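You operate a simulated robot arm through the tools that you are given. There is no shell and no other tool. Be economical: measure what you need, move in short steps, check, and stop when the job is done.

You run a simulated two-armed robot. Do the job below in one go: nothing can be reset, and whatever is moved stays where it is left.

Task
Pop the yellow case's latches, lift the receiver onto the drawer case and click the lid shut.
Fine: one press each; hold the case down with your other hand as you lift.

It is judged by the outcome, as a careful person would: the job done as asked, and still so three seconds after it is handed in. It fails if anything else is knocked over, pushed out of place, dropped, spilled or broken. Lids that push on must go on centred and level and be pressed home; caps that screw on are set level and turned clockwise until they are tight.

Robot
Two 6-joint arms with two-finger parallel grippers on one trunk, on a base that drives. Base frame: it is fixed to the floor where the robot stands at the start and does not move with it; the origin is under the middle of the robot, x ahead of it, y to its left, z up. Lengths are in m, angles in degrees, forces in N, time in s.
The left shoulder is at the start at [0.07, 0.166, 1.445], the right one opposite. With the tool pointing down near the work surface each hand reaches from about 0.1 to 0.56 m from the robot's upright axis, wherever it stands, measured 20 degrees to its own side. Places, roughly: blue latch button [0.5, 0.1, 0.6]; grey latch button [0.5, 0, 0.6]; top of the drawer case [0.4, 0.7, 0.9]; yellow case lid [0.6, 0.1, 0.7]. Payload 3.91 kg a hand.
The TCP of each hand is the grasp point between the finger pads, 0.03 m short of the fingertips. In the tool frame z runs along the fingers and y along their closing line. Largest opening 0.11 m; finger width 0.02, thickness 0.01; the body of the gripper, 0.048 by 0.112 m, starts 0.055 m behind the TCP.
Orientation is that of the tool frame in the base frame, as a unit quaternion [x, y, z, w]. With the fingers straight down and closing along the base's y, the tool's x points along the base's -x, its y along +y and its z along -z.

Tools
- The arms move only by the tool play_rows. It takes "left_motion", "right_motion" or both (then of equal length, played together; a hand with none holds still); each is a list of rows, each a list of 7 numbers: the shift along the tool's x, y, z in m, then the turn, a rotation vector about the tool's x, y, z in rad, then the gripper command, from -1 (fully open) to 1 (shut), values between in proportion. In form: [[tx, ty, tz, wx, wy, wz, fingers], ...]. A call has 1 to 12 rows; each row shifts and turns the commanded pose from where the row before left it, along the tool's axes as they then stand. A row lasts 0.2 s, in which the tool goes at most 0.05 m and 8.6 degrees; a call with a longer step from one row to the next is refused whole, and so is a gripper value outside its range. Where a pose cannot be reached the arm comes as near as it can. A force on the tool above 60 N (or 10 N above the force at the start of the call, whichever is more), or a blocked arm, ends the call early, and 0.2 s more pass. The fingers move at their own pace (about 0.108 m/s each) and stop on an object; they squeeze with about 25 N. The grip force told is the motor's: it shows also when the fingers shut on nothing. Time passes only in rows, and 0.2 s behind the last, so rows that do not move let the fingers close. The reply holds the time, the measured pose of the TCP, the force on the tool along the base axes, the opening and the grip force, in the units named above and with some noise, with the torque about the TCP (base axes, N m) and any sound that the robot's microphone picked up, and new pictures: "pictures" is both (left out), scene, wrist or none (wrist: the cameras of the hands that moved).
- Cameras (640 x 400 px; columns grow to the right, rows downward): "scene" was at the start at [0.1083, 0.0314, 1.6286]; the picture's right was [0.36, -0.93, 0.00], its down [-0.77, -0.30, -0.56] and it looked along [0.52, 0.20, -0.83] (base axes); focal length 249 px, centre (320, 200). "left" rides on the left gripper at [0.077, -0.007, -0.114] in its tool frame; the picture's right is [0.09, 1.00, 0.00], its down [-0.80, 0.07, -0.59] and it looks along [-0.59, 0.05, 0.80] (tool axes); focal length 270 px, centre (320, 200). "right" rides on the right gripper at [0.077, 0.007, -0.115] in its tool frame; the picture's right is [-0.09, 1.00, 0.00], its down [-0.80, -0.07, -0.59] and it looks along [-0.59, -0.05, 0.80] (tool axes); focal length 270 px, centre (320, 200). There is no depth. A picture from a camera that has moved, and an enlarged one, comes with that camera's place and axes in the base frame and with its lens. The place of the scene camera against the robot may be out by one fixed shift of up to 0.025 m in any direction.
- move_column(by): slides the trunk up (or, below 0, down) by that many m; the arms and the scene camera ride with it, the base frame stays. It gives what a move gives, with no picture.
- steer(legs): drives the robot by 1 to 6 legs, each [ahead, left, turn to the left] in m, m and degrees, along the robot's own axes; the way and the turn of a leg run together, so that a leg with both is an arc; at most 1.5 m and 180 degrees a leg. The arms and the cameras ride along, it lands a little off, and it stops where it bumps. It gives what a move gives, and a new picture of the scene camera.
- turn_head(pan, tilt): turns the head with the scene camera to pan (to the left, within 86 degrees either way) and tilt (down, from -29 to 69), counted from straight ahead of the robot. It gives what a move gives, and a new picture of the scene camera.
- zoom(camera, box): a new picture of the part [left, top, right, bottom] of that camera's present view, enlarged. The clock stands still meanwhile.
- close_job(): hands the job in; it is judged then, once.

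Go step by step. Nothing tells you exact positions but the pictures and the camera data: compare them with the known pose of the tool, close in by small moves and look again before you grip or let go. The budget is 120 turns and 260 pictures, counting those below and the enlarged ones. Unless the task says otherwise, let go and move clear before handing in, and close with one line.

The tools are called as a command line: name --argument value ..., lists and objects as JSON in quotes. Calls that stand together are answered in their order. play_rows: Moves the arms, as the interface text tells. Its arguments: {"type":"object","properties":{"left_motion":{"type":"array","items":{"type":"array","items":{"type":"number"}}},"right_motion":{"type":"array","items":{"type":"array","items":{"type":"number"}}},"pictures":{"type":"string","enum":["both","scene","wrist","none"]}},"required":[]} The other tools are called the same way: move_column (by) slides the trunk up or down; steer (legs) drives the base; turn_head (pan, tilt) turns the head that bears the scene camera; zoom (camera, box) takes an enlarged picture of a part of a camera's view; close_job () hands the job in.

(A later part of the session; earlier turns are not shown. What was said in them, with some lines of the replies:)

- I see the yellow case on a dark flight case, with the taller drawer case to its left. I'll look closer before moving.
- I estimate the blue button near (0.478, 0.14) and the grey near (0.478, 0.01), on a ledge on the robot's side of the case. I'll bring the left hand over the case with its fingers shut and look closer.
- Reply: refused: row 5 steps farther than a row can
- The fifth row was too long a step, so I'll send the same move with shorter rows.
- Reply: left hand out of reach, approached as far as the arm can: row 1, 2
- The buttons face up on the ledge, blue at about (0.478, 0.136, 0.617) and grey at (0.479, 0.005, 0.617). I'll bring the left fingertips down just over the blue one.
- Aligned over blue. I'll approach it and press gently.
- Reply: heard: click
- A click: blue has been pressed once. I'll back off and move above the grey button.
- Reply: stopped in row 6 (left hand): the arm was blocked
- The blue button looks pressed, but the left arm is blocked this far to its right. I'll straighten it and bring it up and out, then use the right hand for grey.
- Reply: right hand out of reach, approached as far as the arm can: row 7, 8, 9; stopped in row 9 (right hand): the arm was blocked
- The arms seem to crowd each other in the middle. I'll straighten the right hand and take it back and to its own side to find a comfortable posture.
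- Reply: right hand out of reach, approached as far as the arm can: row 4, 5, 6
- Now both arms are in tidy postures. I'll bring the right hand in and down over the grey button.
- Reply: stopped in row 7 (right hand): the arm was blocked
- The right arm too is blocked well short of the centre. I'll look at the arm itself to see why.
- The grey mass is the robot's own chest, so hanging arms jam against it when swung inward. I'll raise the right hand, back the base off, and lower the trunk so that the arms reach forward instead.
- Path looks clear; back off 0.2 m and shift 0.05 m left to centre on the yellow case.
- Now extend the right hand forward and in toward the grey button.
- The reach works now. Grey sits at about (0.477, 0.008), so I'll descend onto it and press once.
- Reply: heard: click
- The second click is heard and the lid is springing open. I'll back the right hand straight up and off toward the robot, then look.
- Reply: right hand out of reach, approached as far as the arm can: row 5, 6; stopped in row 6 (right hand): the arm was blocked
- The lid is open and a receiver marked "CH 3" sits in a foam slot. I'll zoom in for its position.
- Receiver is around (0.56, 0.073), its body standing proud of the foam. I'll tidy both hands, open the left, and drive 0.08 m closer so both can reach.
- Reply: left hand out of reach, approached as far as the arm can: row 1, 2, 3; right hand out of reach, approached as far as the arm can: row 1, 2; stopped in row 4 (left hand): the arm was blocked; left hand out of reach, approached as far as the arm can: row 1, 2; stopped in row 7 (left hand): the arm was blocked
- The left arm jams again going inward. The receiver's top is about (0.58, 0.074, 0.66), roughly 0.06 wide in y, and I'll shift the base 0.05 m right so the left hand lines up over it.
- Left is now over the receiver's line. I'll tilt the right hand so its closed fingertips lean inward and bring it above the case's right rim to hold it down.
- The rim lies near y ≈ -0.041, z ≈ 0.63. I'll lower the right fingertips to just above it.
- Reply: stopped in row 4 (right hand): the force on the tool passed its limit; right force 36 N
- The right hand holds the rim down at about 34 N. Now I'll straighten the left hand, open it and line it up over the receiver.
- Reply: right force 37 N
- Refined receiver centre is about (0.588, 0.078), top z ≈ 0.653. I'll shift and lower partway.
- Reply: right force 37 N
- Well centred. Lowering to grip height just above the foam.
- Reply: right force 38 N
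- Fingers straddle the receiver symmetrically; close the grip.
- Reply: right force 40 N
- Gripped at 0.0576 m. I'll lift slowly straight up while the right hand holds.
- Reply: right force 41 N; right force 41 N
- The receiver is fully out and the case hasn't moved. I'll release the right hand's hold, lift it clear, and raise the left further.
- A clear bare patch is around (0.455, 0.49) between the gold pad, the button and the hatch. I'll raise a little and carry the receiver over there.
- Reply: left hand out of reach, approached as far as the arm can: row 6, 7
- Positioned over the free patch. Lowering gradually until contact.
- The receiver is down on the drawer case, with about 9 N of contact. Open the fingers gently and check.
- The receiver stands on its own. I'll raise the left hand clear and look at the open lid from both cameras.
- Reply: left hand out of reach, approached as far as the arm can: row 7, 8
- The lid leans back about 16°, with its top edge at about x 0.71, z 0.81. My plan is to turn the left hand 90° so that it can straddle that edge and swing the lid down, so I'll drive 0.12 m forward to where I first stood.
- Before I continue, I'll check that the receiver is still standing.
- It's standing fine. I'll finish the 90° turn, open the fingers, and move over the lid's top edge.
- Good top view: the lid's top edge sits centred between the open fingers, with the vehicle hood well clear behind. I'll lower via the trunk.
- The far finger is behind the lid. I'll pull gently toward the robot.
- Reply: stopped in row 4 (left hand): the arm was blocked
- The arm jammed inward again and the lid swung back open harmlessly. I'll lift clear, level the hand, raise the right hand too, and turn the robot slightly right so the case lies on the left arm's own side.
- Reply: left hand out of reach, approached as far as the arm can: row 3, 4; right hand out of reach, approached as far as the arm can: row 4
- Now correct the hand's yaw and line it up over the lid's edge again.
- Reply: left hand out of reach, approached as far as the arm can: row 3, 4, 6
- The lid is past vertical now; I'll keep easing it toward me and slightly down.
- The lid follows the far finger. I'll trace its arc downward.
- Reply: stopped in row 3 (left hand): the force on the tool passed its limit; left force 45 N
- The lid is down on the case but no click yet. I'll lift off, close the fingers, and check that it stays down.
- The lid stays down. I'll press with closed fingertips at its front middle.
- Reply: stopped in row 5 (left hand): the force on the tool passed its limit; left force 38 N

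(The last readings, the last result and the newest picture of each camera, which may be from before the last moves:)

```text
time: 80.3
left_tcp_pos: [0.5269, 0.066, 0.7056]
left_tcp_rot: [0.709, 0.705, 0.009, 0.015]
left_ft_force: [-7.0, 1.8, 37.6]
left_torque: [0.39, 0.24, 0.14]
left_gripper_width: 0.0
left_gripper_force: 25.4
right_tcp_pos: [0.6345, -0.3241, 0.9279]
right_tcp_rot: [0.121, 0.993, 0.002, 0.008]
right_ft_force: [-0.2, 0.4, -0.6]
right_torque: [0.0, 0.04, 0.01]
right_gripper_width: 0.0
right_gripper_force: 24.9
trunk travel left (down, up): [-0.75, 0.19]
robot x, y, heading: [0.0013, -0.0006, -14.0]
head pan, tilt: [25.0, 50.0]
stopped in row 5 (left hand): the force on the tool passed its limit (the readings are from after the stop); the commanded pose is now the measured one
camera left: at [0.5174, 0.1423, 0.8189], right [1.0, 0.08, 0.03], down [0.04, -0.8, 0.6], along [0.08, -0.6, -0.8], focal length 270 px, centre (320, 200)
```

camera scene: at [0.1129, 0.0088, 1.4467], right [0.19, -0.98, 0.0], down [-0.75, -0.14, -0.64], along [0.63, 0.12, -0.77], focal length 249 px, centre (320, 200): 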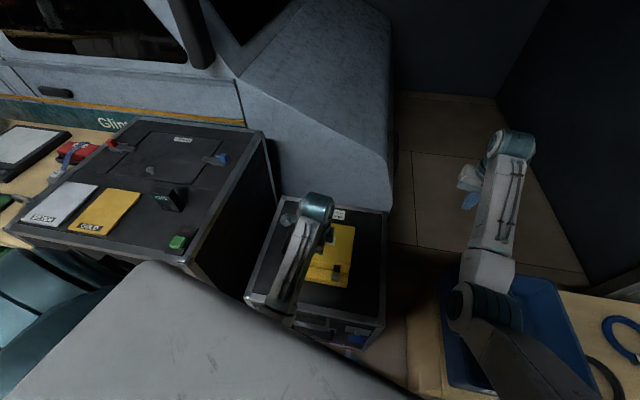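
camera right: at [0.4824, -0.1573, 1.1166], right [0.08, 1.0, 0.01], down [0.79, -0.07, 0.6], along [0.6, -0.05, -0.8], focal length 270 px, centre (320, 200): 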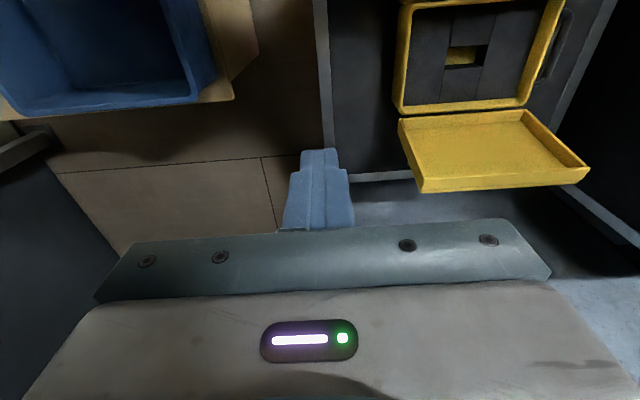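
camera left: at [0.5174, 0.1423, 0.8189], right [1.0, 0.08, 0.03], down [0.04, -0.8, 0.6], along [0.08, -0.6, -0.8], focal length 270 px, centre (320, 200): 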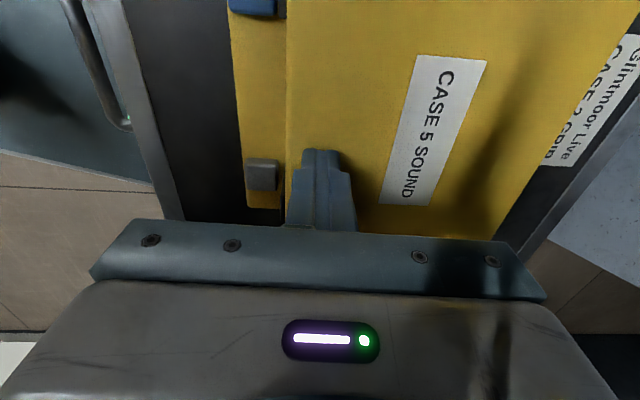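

No click in the middle: a hard stop at the force limit. The two catches may need pressing one at a time, so I'll press right above the blue latch first.

play_rows --left_motion '[[0, 0, -0.02, 0, 0, 0, 1], [0.035, -0.004, 0, -0.02, 0.012, 0, 1], [0.035, -0.004, 0, 0, 0, 0, 1], [0, 0, 0.012, 0, 0, 0, 1], [0, 0, 0.004, 0, 0, 0, 1]]' --pictures "wrist"

zoom --camera "left" --box '[180, 40, 420, 230]'

```text
time: 81.5
left_tcp_pos: [0.5225, 0.137, 0.706]
left_tcp_rot: [0.709, 0.705, 0.019, 0.015]
left_ft_force: [-0.8, 0.0, 18.3]
left_torque: [-0.09, 0.15, -0.03]
left_gripper_width: 0.0001
left_gripper_force: 25.0
right_tcp_pos: [0.6355, -0.3236, 0.9279]
right_tcp_rot: [0.12, 0.993, 0.001, 0.007]
right_ft_force: [-0.2, 0.8, 0.2]
right_torque: [-0.05, -0.01, 0.0]
right_gripper_width: 0.0001
right_gripper_force: 25.0
trunk travel left (down, up): [-0.75, 0.19]
robot x, y, heading: [-0.0023, -0.0019, -14.3]
head pan, tilt: [25.0, 50.0]
camera left: at [0.5092, 0.2119, 0.8203], right [1.0, 0.08, 0.05], down [0.03, -0.8, 0.59], along [0.09, -0.59, -0.8], focal length 270 px, centre (320, 200)
```

left: 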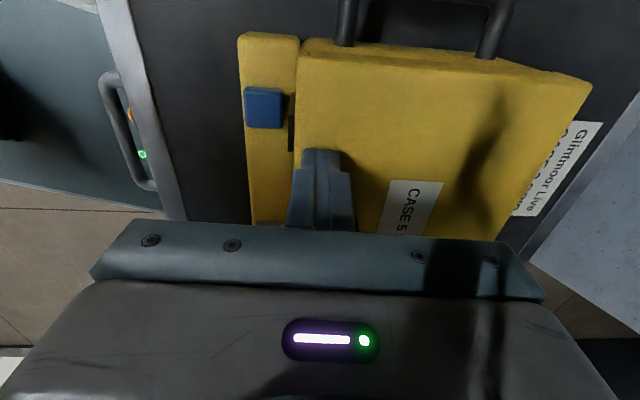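

```text
2.11 times, centred on (300, 135) of left
camera zoom: at [0.5092, 0.2119, 0.8203], right [1.0, 0.08, 0.05], down [0.03, -0.8, 0.59], along [0.09, -0.59, -0.8], focal length 569 px, centre (362, 337)
```

zoom: 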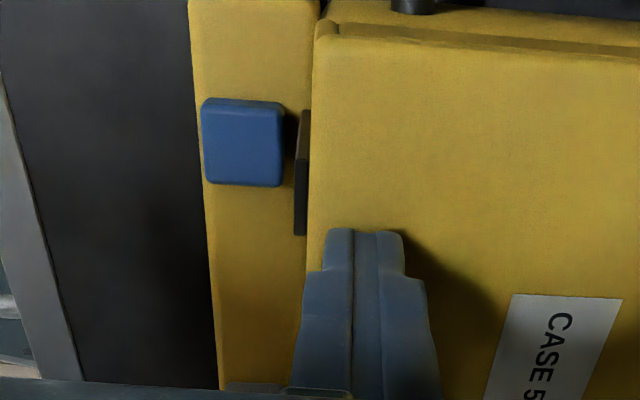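

play_rows --left_motion '[[0, 0, 0.002, 0, 0, 0, 1], [0, 0, 0.002, 0, 0, 0, 1], [0, 0, 0.002, 0, 0, 0, 1], [0, 0, 0.002, 0, 0, 0, 1], [0, 0, 0.002, 0, 0, 0, 1]]' --pictures "none"

```text
time: 82.5
left_tcp_pos: [0.5233, 0.136, 0.7058]
left_tcp_rot: [0.709, 0.704, 0.024, 0.021]
left_ft_force: [-8.0, 3.0, 39.1]
left_torque: [-0.03, 0.42, -0.06]
left_gripper_width: 0.0002
left_gripper_force: 25.0
right_tcp_pos: [0.6334, -0.3241, 0.9286]
right_tcp_rot: [0.12, 0.993, 0.001, 0.008]
right_ft_force: [-0.7, -0.6, -0.1]
right_torque: [-0.02, -0.01, -0.04]
right_gripper_width: 0.0001
right_gripper_force: 25.6
trunk travel left (down, up): [-0.75, 0.19]
robot x, y, heading: [-0.0025, 0.0028, -14.2]
head pan, tilt: [25.0, 50.0]
stopped in row 4 (left hand): the force on the tool passed its limit (the readings are from after the stop); the commanded pose is now the measured one
```

Still no click and the lid doesn't move. I'll lift and look at the seam from the case's left side.

play_rows --left_motion '[[0, 0, -0.03, 0, 0, 0, 1], [0.03, 0.01, -0.02, -0.055, 0.03, 0, 1], [0.04, 0.01, -0.01, 0, 0, 0, 1], [0.04, 0.01, 0, 0, 0, 0, 1]]' --pictures "wrist"

zoom --camera "left" --box '[200, 0, 560, 220]'

zoom --camera "scene" --box '[270, 200, 390, 310]'

```text
time: 83.5
left_tcp_pos: [0.5511, 0.2496, 0.7683]
left_tcp_rot: [0.708, 0.704, 0.05, 0.027]
left_ft_force: [0.4, 0.7, -0.1]
left_torque: [-0.05, -0.02, 0.03]
left_gripper_width: 0.0
left_gripper_force: 25.4
right_tcp_pos: [0.6373, -0.3228, 0.9257]
right_tcp_rot: [0.121, 0.993, 0.0, 0.006]
right_ft_force: [0.5, 0.5, 0.2]
right_torque: [-0.01, -0.01, 0.0]
right_gripper_width: 0.0
right_gripper_force: 25.3
trunk travel left (down, up): [-0.75, 0.19]
robot x, y, heading: [-0.0039, 0.0009, -14.1]
head pan, tilt: [25.0, 50.0]
camera left: at [0.5316, 0.3217, 0.8828], right [0.99, 0.08, 0.11], down [0.0, -0.82, 0.57], along [0.14, -0.57, -0.81], focal length 270 px, centre (320, 200)
```

left: 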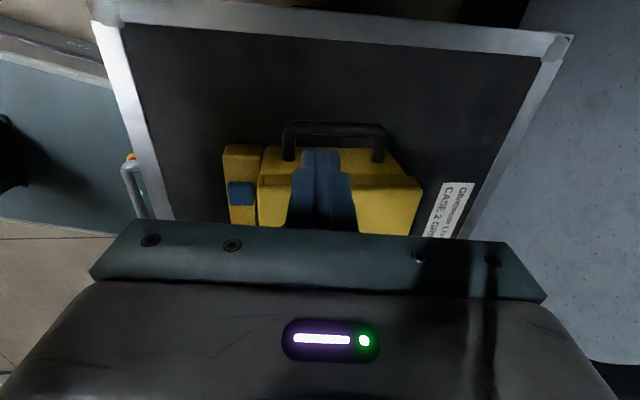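

```text
1.78 times, centred on (380, 110) of left
camera zoom: at [0.5316, 0.3217, 0.8828], right [0.99, 0.08, 0.11], down [0.0, -0.82, 0.57], along [0.14, -0.57, -0.81], focal length 480 px, centre (213, 360)
```

zoom: 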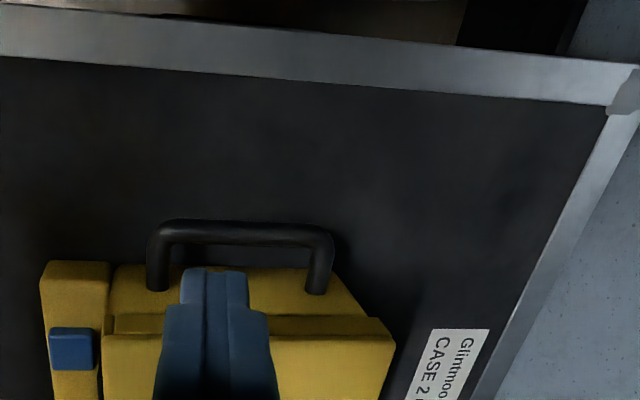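

```text
3.64 times, centred on (330, 255) of scene
camera zoom: at [0.1136, 0.0109, 1.4466], right [0.19, -0.98, 0.0], down [-0.75, -0.15, -0.64], along [0.63, 0.12, -0.77], focal length 906 px, centre (284, 0)
```

zoom: 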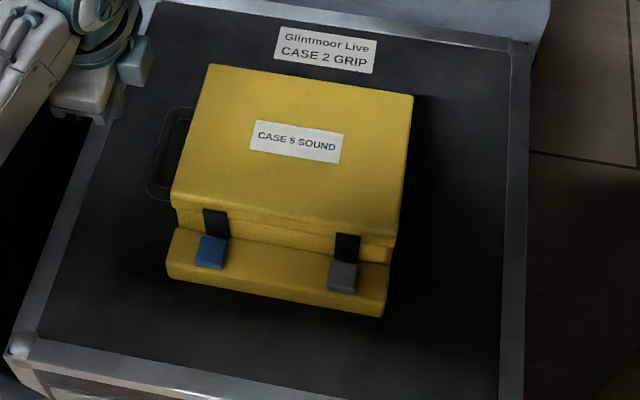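

It looks shut from above, but I want a clean look at the seam. I'll shift the left hand so its fingers don't hide the side.

play_rows --left_motion '[[0, -0.03, 0, -0.05, 0.05, 0, 1], [0, -0.04, 0.01, -0.05, 0, 0, 1], [0, -0.03, 0.02, 0, 0, 0, 1]]' --pictures "wrist"

zoom --camera "left" --box '[300, 60, 600, 240]'

```text
time: 84.3
left_tcp_pos: [0.46, 0.2516, 0.7211]
left_tcp_rot: [0.706, 0.699, 0.102, 0.044]
left_ft_force: [0.7, -0.5, 0.1]
left_torque: [0.0, 0.01, 0.01]
left_gripper_width: 0.0
left_gripper_force: 25.5
right_tcp_pos: [0.6369, -0.3243, 0.9259]
right_tcp_rot: [0.121, 0.993, 0.001, 0.006]
right_ft_force: [-0.5, 0.5, -0.7]
right_torque: [-0.02, 0.01, 0.02]
right_gripper_width: 0.0
right_gripper_force: 25.0
trunk travel left (down, up): [-0.75, 0.19]
robot x, y, heading: [-0.0073, 0.0007, -13.9]
head pan, tilt: [25.0, 50.0]
camera left: at [0.4271, 0.3175, 0.8374], right [0.97, 0.07, 0.21], down [-0.05, -0.85, 0.53], along [0.22, -0.52, -0.82], focal length 270 px, centre (320, 200)
```

left: 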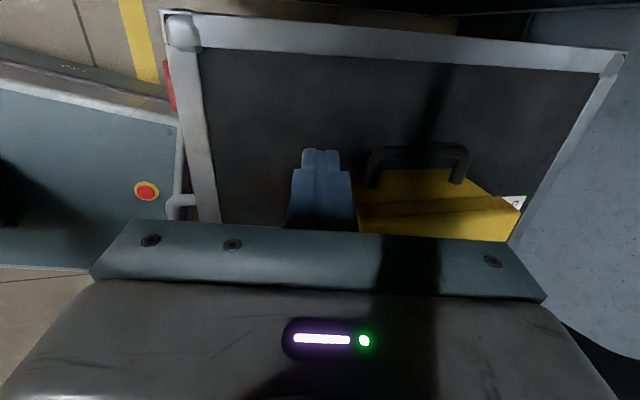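

```text
2.13 times, centred on (450, 150) of left
camera zoom: at [0.4271, 0.3175, 0.8374], right [0.97, 0.07, 0.21], down [-0.05, -0.85, 0.53], along [0.22, -0.52, -0.82], focal length 577 px, centre (43, 307)
```

zoom: 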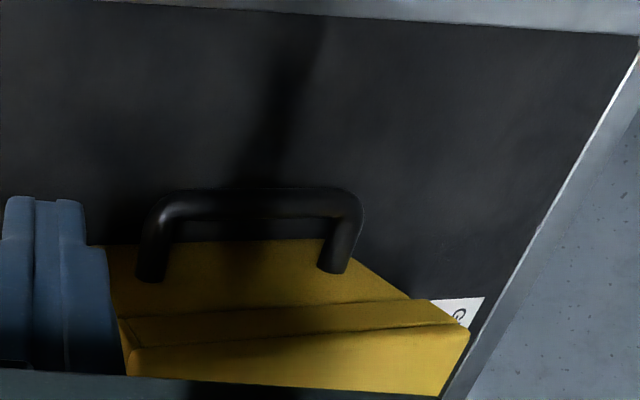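

The seam looks even, but I'm not sure it latched. I'll level the hand and turn it back to compare with the very first close-up view from the same spot.

play_rows --left_motion '[[0, 0, -0.02, 0.103, -0.041, 0, 1], [0, 0, -0.03, 0.103, -0.041, 0, 1], [0, 0, -0.03, 0, 0, -0.14, 1], [0, 0, -0.03, 0, 0, -0.14, 1], [0, 0, -0.03, 0, 0, -0.14, 1], [0, 0, 0, 0, 0, -0.145, 1], [0, 0, 0, 0, 0, -0.145, 1], [0, 0, 0, 0, 0, -0.145, 1], [0, 0, 0, 0, 0, -0.145, 1], [0, 0, 0, 0, 0, -0.145, 1], [0, 0, 0, 0, 0, -0.145, 1], [0, 0, 0, 0, 0, -0.145, 1]]' --pictures "none"

```text
time: 86.9
left_tcp_pos: [0.4501, 0.2532, 0.8563]
left_tcp_rot: [0.07, 0.998, -0.001, 0.002]
left_ft_force: [0.5, -0.9, 0.2]
left_torque: [0.04, 0.01, -0.01]
left_gripper_width: 0.0
left_gripper_force: 24.8
left hand out of reach, approached as far as the arm can: row 5
right_tcp_pos: [0.638, -0.3219, 0.9253]
right_tcp_rot: [0.121, 0.993, 0.001, 0.006]
right_ft_force: [0.1, 0.3, -0.3]
right_torque: [-0.02, 0.0, -0.03]
right_gripper_width: 0.0002
right_gripper_force: 24.9
trunk travel left (down, up): [-0.75, 0.19]
robot x, y, heading: [-0.0021, 0.0034, -14.0]
head pan, tilt: [25.0, 50.0]
```

play_rows --left_motion '[[0, -0.03, 0, 0, 0, -0.14, 1], [0, -0.04, 0, 0, 0, 0, 1], [0, -0.04, -0.005, 0, 0, 0, 1], [-0.005, -0.005, -0.005, 0, 0, 0, 1]]' --pictures "wrist"

zoom --camera "left" --box '[160, 50, 384, 190]'

```text
time: 87.9
left_tcp_pos: [0.4483, 0.188, 0.8002]
left_tcp_rot: [0.001, 1.0, 0.0, 0.003]
left_ft_force: [0.3, -0.3, -0.2]
left_torque: [0.0, 0.01, 0.03]
left_gripper_width: 0.0
left_gripper_force: 25.0
left hand out of reach, approached as far as the arm can: row 1, 2, 3, 4
right_tcp_pos: [0.6382, -0.3226, 0.9255]
right_tcp_rot: [0.121, 0.993, 0.001, 0.006]
right_ft_force: [-0.2, -0.9, 0.2]
right_torque: [-0.02, 0.01, 0.02]
right_gripper_width: 0.0
right_gripper_force: 25.0
trunk travel left (down, up): [-0.75, 0.19]
robot x, y, heading: [-0.0036, -0.0012, -14.1]
head pan, tilt: [25.0, 50.0]
camera left: at [0.3697, 0.1802, 0.914], right [-0.09, 1.0, 0.0], down [0.8, 0.07, 0.6], along [0.6, 0.05, -0.8], focal length 270 px, centre (320, 200)
```

left: 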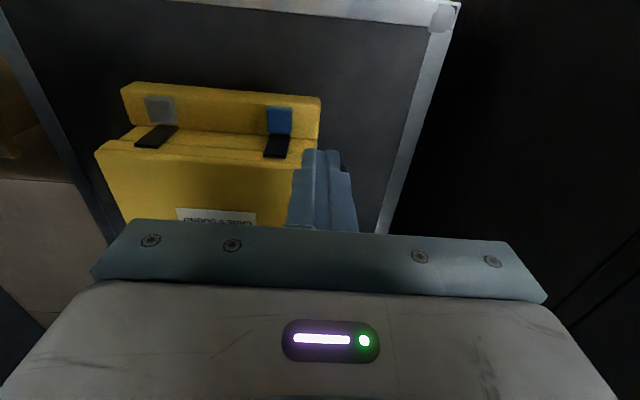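

```text
2.86 times, centred on (272, 120) of left
camera zoom: at [0.3697, 0.1802, 0.914], right [-0.09, 1.0, 0.0], down [0.8, 0.07, 0.6], along [0.6, 0.05, -0.8], focal length 772 px, centre (457, 429)
```

zoom: 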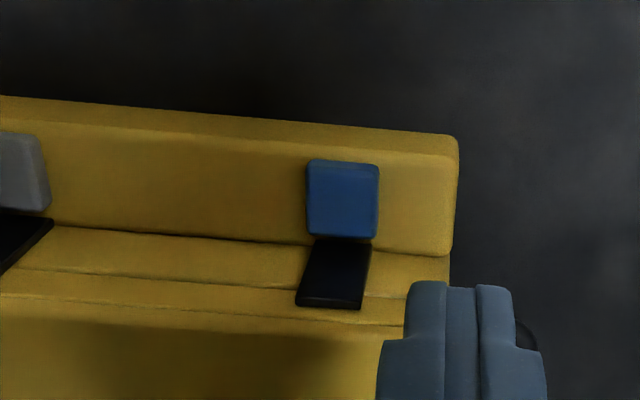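

The hasps again overlap the lid as in the first picture. To test whether it is truly level and home, I'll touch the lid's rear gently and compare the contact height with the front (fingertip z ≈ 0.676).

play_rows --left_motion '[[-0.04, -0.01, 0, 0, 0, 0, 1], [-0.04, -0.015, 0, 0, 0, 0, 1], [-0.04, -0.015, 0, 0, 0, 0, 1], [-0.04, -0.015, 0, 0, 0, 0, 1], [-0.02, 0, 0.02, 0, 0, 0, 1], [0, 0, 0.03, 0, 0, 0, 1], [0, 0, 0.02, 0, 0, 0, 1]]' --pictures "wrist"

```text
time: 89.5
left_tcp_pos: [0.6276, 0.1341, 0.7316]
left_tcp_rot: [0.002, 1.0, 0.0, 0.0]
left_ft_force: [-0.4, 0.0, 0.1]
left_torque: [0.02, -0.02, -0.02]
left_gripper_width: 0.0003
left_gripper_force: 24.8
right_tcp_pos: [0.6375, -0.3233, 0.9253]
right_tcp_rot: [0.121, 0.993, 0.0, 0.007]
right_ft_force: [-0.1, -0.7, -0.2]
right_torque: [-0.01, 0.0, -0.02]
right_gripper_width: 0.0
right_gripper_force: 25.4
trunk travel left (down, up): [-0.75, 0.19]
robot x, y, heading: [-0.0026, 0.0014, -14.2]
head pan, tilt: [25.0, 50.0]
camera left: at [0.5486, 0.1245, 0.8451], right [-0.08, 1.0, 0.0], down [0.8, 0.07, 0.6], along [0.59, 0.05, -0.8], focal length 270 px, centre (320, 200)
```

left: 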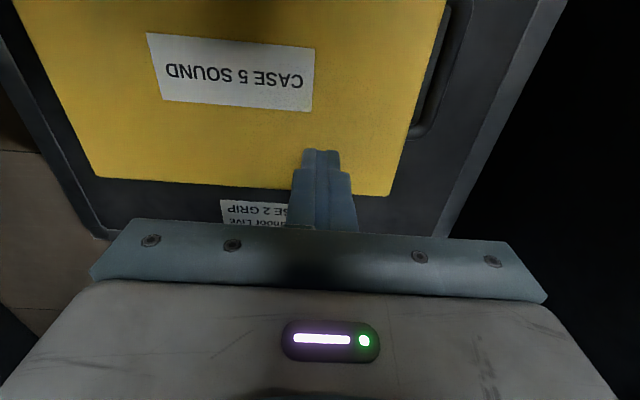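

play_rows --left_motion '[[0, 0, 0.015, 0, 0, 0, 1], [0, 0, 0.005, 0, 0, 0, 1], [0, 0, 0.003, 0, 0, 0, 1], [0, 0, 0.002, 0, 0, 0, 1]]' --pictures "none"

```text
time: 90.5
left_tcp_pos: [0.6265, 0.1326, 0.7082]
left_tcp_rot: [0.002, 1.0, 0.001, 0.002]
left_ft_force: [-0.9, 0.1, 6.8]
left_torque: [0.01, 0.09, 0.0]
left_gripper_width: 0.0
left_gripper_force: 25.1
right_tcp_pos: [0.6364, -0.3223, 0.926]
right_tcp_rot: [0.122, 0.993, 0.0, 0.006]
right_ft_force: [0.4, 0.8, 0.2]
right_torque: [0.01, 0.0, 0.0]
right_gripper_width: 0.0
right_gripper_force: 24.4
trunk travel left (down, up): [-0.75, 0.19]
robot x, y, heading: [0.0003, 0.002, -14.2]
head pan, tilt: [25.0, 50.0]
```

Rear and front heights agree within about 1 mm, so the lid sits level. I'll now press over the grey latch, the one spot I haven't pressed.

play_rows --left_motion '[[0, 0, -0.03, 0, 0, 0, 1], [0.035, -0.03, 0, 0, 0, 0, 1], [0.035, -0.03, 0, 0, 0, 0, 1], [0.03, -0.035, 0, 0, 0, 0, 1], [0.012, -0.03, 0, 0, 0, 0, 1], [0, 0, 0.02, 0, 0, 0, 1], [0, 0, 0.005, 0, 0, 0, 1]]' --pictures "wrist"

zoom --camera "left" --box '[220, 60, 460, 220]'

```text
time: 92.1
left_tcp_pos: [0.5162, 0.0142, 0.7094]
left_tcp_rot: [0.0, 1.0, 0.007, 0.005]
left_ft_force: [0.3, 0.4, 0.4]
left_torque: [-0.02, 0.0, 0.04]
left_gripper_width: 0.0001
left_gripper_force: 24.8
right_tcp_pos: [0.6378, -0.3233, 0.9258]
right_tcp_rot: [0.12, 0.993, 0.001, 0.007]
right_ft_force: [0.0, 0.3, 0.4]
right_torque: [-0.01, 0.01, 0.02]
right_gripper_width: 0.0001
right_gripper_force: 25.1
trunk travel left (down, up): [-0.75, 0.19]
robot x, y, heading: [-0.0049, -0.0038, -14.1]
head pan, tilt: [25.0, 50.0]
camera left: at [0.4379, 0.0039, 0.823], right [-0.09, 1.0, 0.01], down [0.8, 0.06, 0.6], along [0.6, 0.06, -0.8], focal length 270 px, centre (320, 200)
```

left: 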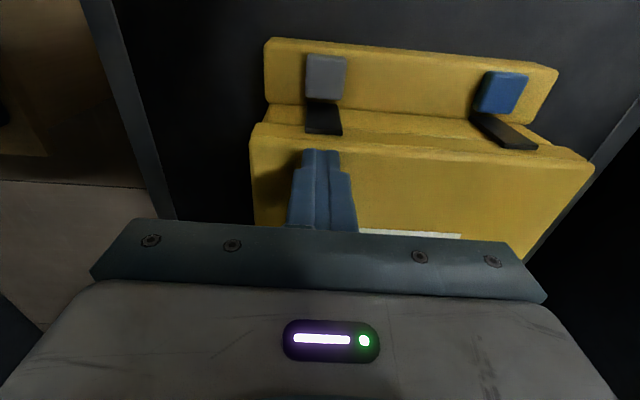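

```text
2.50 times, centred on (340, 140) of left
camera zoom: at [0.4379, 0.0039, 0.823], right [-0.09, 1.0, 0.01], down [0.8, 0.06, 0.6], along [0.6, 0.06, -0.8], focal length 676 px, centre (270, 350)
```

zoom: 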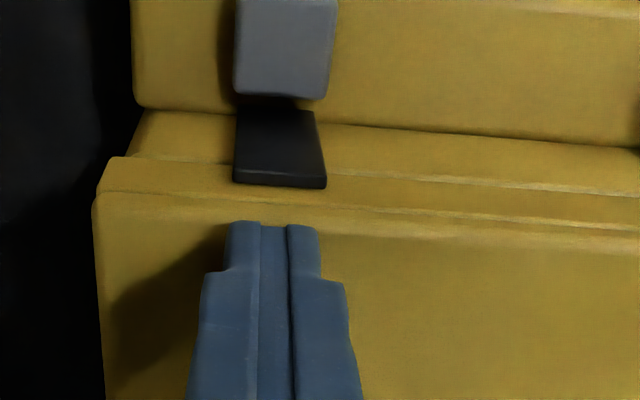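

play_rows --left_motion '[[0, 0, 0.004, 0, 0, 0, 1], [0, 0, 0.003, 0, 0, 0, 1], [0, 0, 0.003, 0, 0, 0, 1], [0, 0, 0.003, 0, 0, 0, 1], [0, 0, 0.003, 0, 0, 0, 1], [0, 0, 0.003, 0, 0, 0, 1]]' --pictures "wrist"

```text
time: 93.1
left_tcp_pos: [0.5159, 0.0135, 0.7061]
left_tcp_rot: [-0.001, 1.0, 0.005, 0.011]
left_ft_force: [-11.7, 8.4, 37.5]
left_torque: [0.17, 0.66, -0.21]
left_gripper_width: 0.0002
left_gripper_force: 25.4
right_tcp_pos: [0.6332, -0.3219, 0.9291]
right_tcp_rot: [0.12, 0.993, 0.001, 0.009]
right_ft_force: [-0.4, -1.1, -0.9]
right_torque: [0.0, -0.01, 0.04]
right_gripper_width: 0.0
right_gripper_force: 24.8
trunk travel left (down, up): [-0.75, 0.19]
robot x, y, heading: [-0.0025, 0.0002, -14.0]
head pan, tilt: [25.0, 50.0]
stopped in row 4 (left hand): the force on the tool passed its limit (the readings are from after the stop); the commanded pose is now the measured one
camera left: at [0.4359, 0.0038, 0.8178], right [-0.09, 1.0, 0.01], down [0.79, 0.06, 0.61], along [0.61, 0.06, -0.79], focal length 270 px, centre (320, 200)
```

left: 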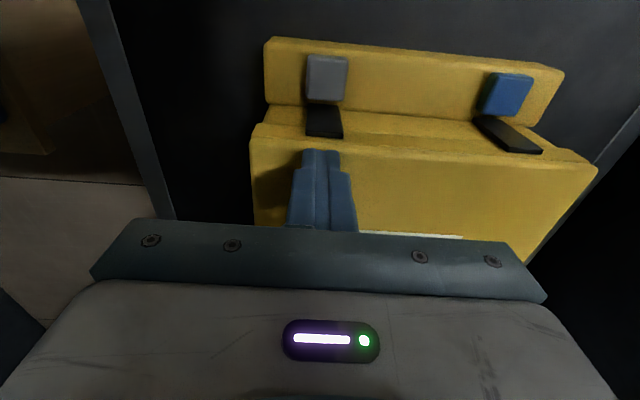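

No movement at all, and the picture settles it. After popping, each black hasp was short and drawn back, and now both are long and reach over the lid seam again, so the latches have caught. I'll retreat and do a final check.

play_rows --left_motion '[[0, 0, -0.02, 0, 0, 0, 1], [0.01, 0.01, -0.03, 0, 0, 0, 1], [0.01, 0.02, -0.03, 0, 0, 0, 1], [0, 0.03, -0.03, 0, 0, 0, 1], [0, 0.03, -0.02, 0, 0, 0, 1]]' --pictures "both"

zoom --camera "left" --box '[120, 30, 400, 200]'

zoom --camera "scene" --box '[90, 140, 390, 320]'

```text
time: 94.3
left_tcp_pos: [0.4987, 0.0965, 0.8011]
left_tcp_rot: [-0.001, 1.0, 0.004, 0.009]
left_ft_force: [-0.6, 0.0, -0.4]
left_torque: [-0.01, 0.04, 0.01]
left_gripper_width: 0.0
left_gripper_force: 24.4
left hand out of reach, approached as far as the arm can: row 4, 5
right_tcp_pos: [0.6378, -0.322, 0.9256]
right_tcp_rot: [0.12, 0.993, 0.0, 0.005]
right_ft_force: [-0.4, 0.9, -0.2]
right_torque: [-0.02, 0.0, -0.03]
right_gripper_width: 0.0
right_gripper_force: 24.4
trunk travel left (down, up): [-0.75, 0.19]
robot x, y, heading: [-0.0034, 0.004, -14.1]
head pan, tilt: [25.0, 50.0]
camera scene: at [0.1135, 0.0111, 1.4466], right [0.19, -0.98, 0.0], down [-0.75, -0.15, -0.64], along [0.63, 0.12, -0.77], focal length 249 px, centre (320, 200)
camera left: at [0.4183, 0.0867, 0.9136], right [-0.09, 1.0, 0.0], down [0.79, 0.07, 0.61], along [0.61, 0.06, -0.79], focal length 270 px, centre (320, 200)
```

scene: 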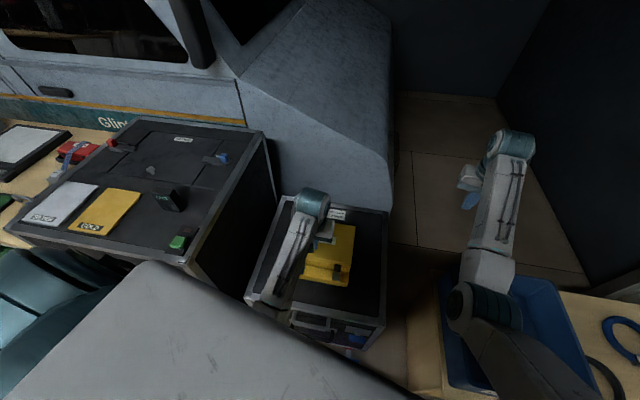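
left: 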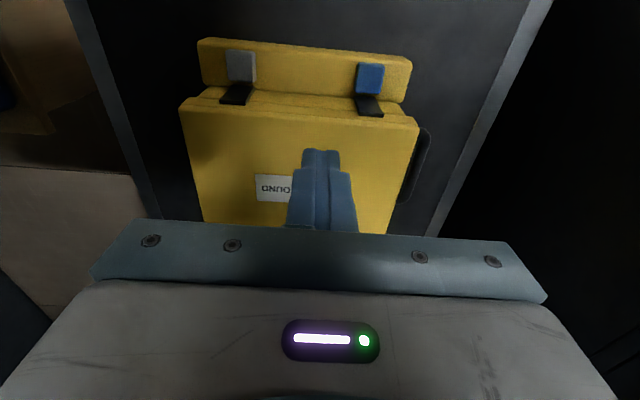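

```text
2.29 times, centred on (260, 115) of left
camera zoom: at [0.4183, 0.0867, 0.9136], right [-0.09, 1.0, 0.0], down [0.79, 0.07, 0.61], along [0.61, 0.06, -0.79], focal length 618 px, centre (457, 394)
```

zoom: 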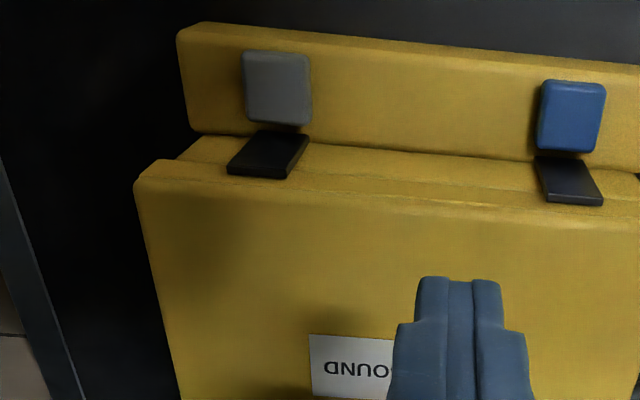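

```text
2.13 times, centred on (240, 230) of scene
camera zoom: at [0.1135, 0.0111, 1.4466], right [0.19, -0.98, 0.0], down [-0.75, -0.15, -0.64], along [0.63, 0.12, -0.77], focal length 532 px, centre (491, 136)
```

zoom: 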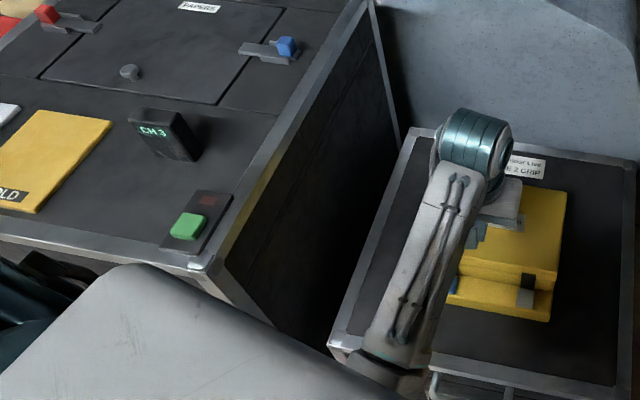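

The receiver is standing on the drawer case. The yellow case's lid lies level and flush with both hasps over the seam, and both hands are clear, so I'm handing in.

close_job

```text
The job is handed in.
```

I popped both latches with one press each and stood the receiver on the drawer case, holding the yellow case down with the other hand as I lifted it. The lid is shut level with both hasps back over the seam, though the microphone picked up no click when it closed.
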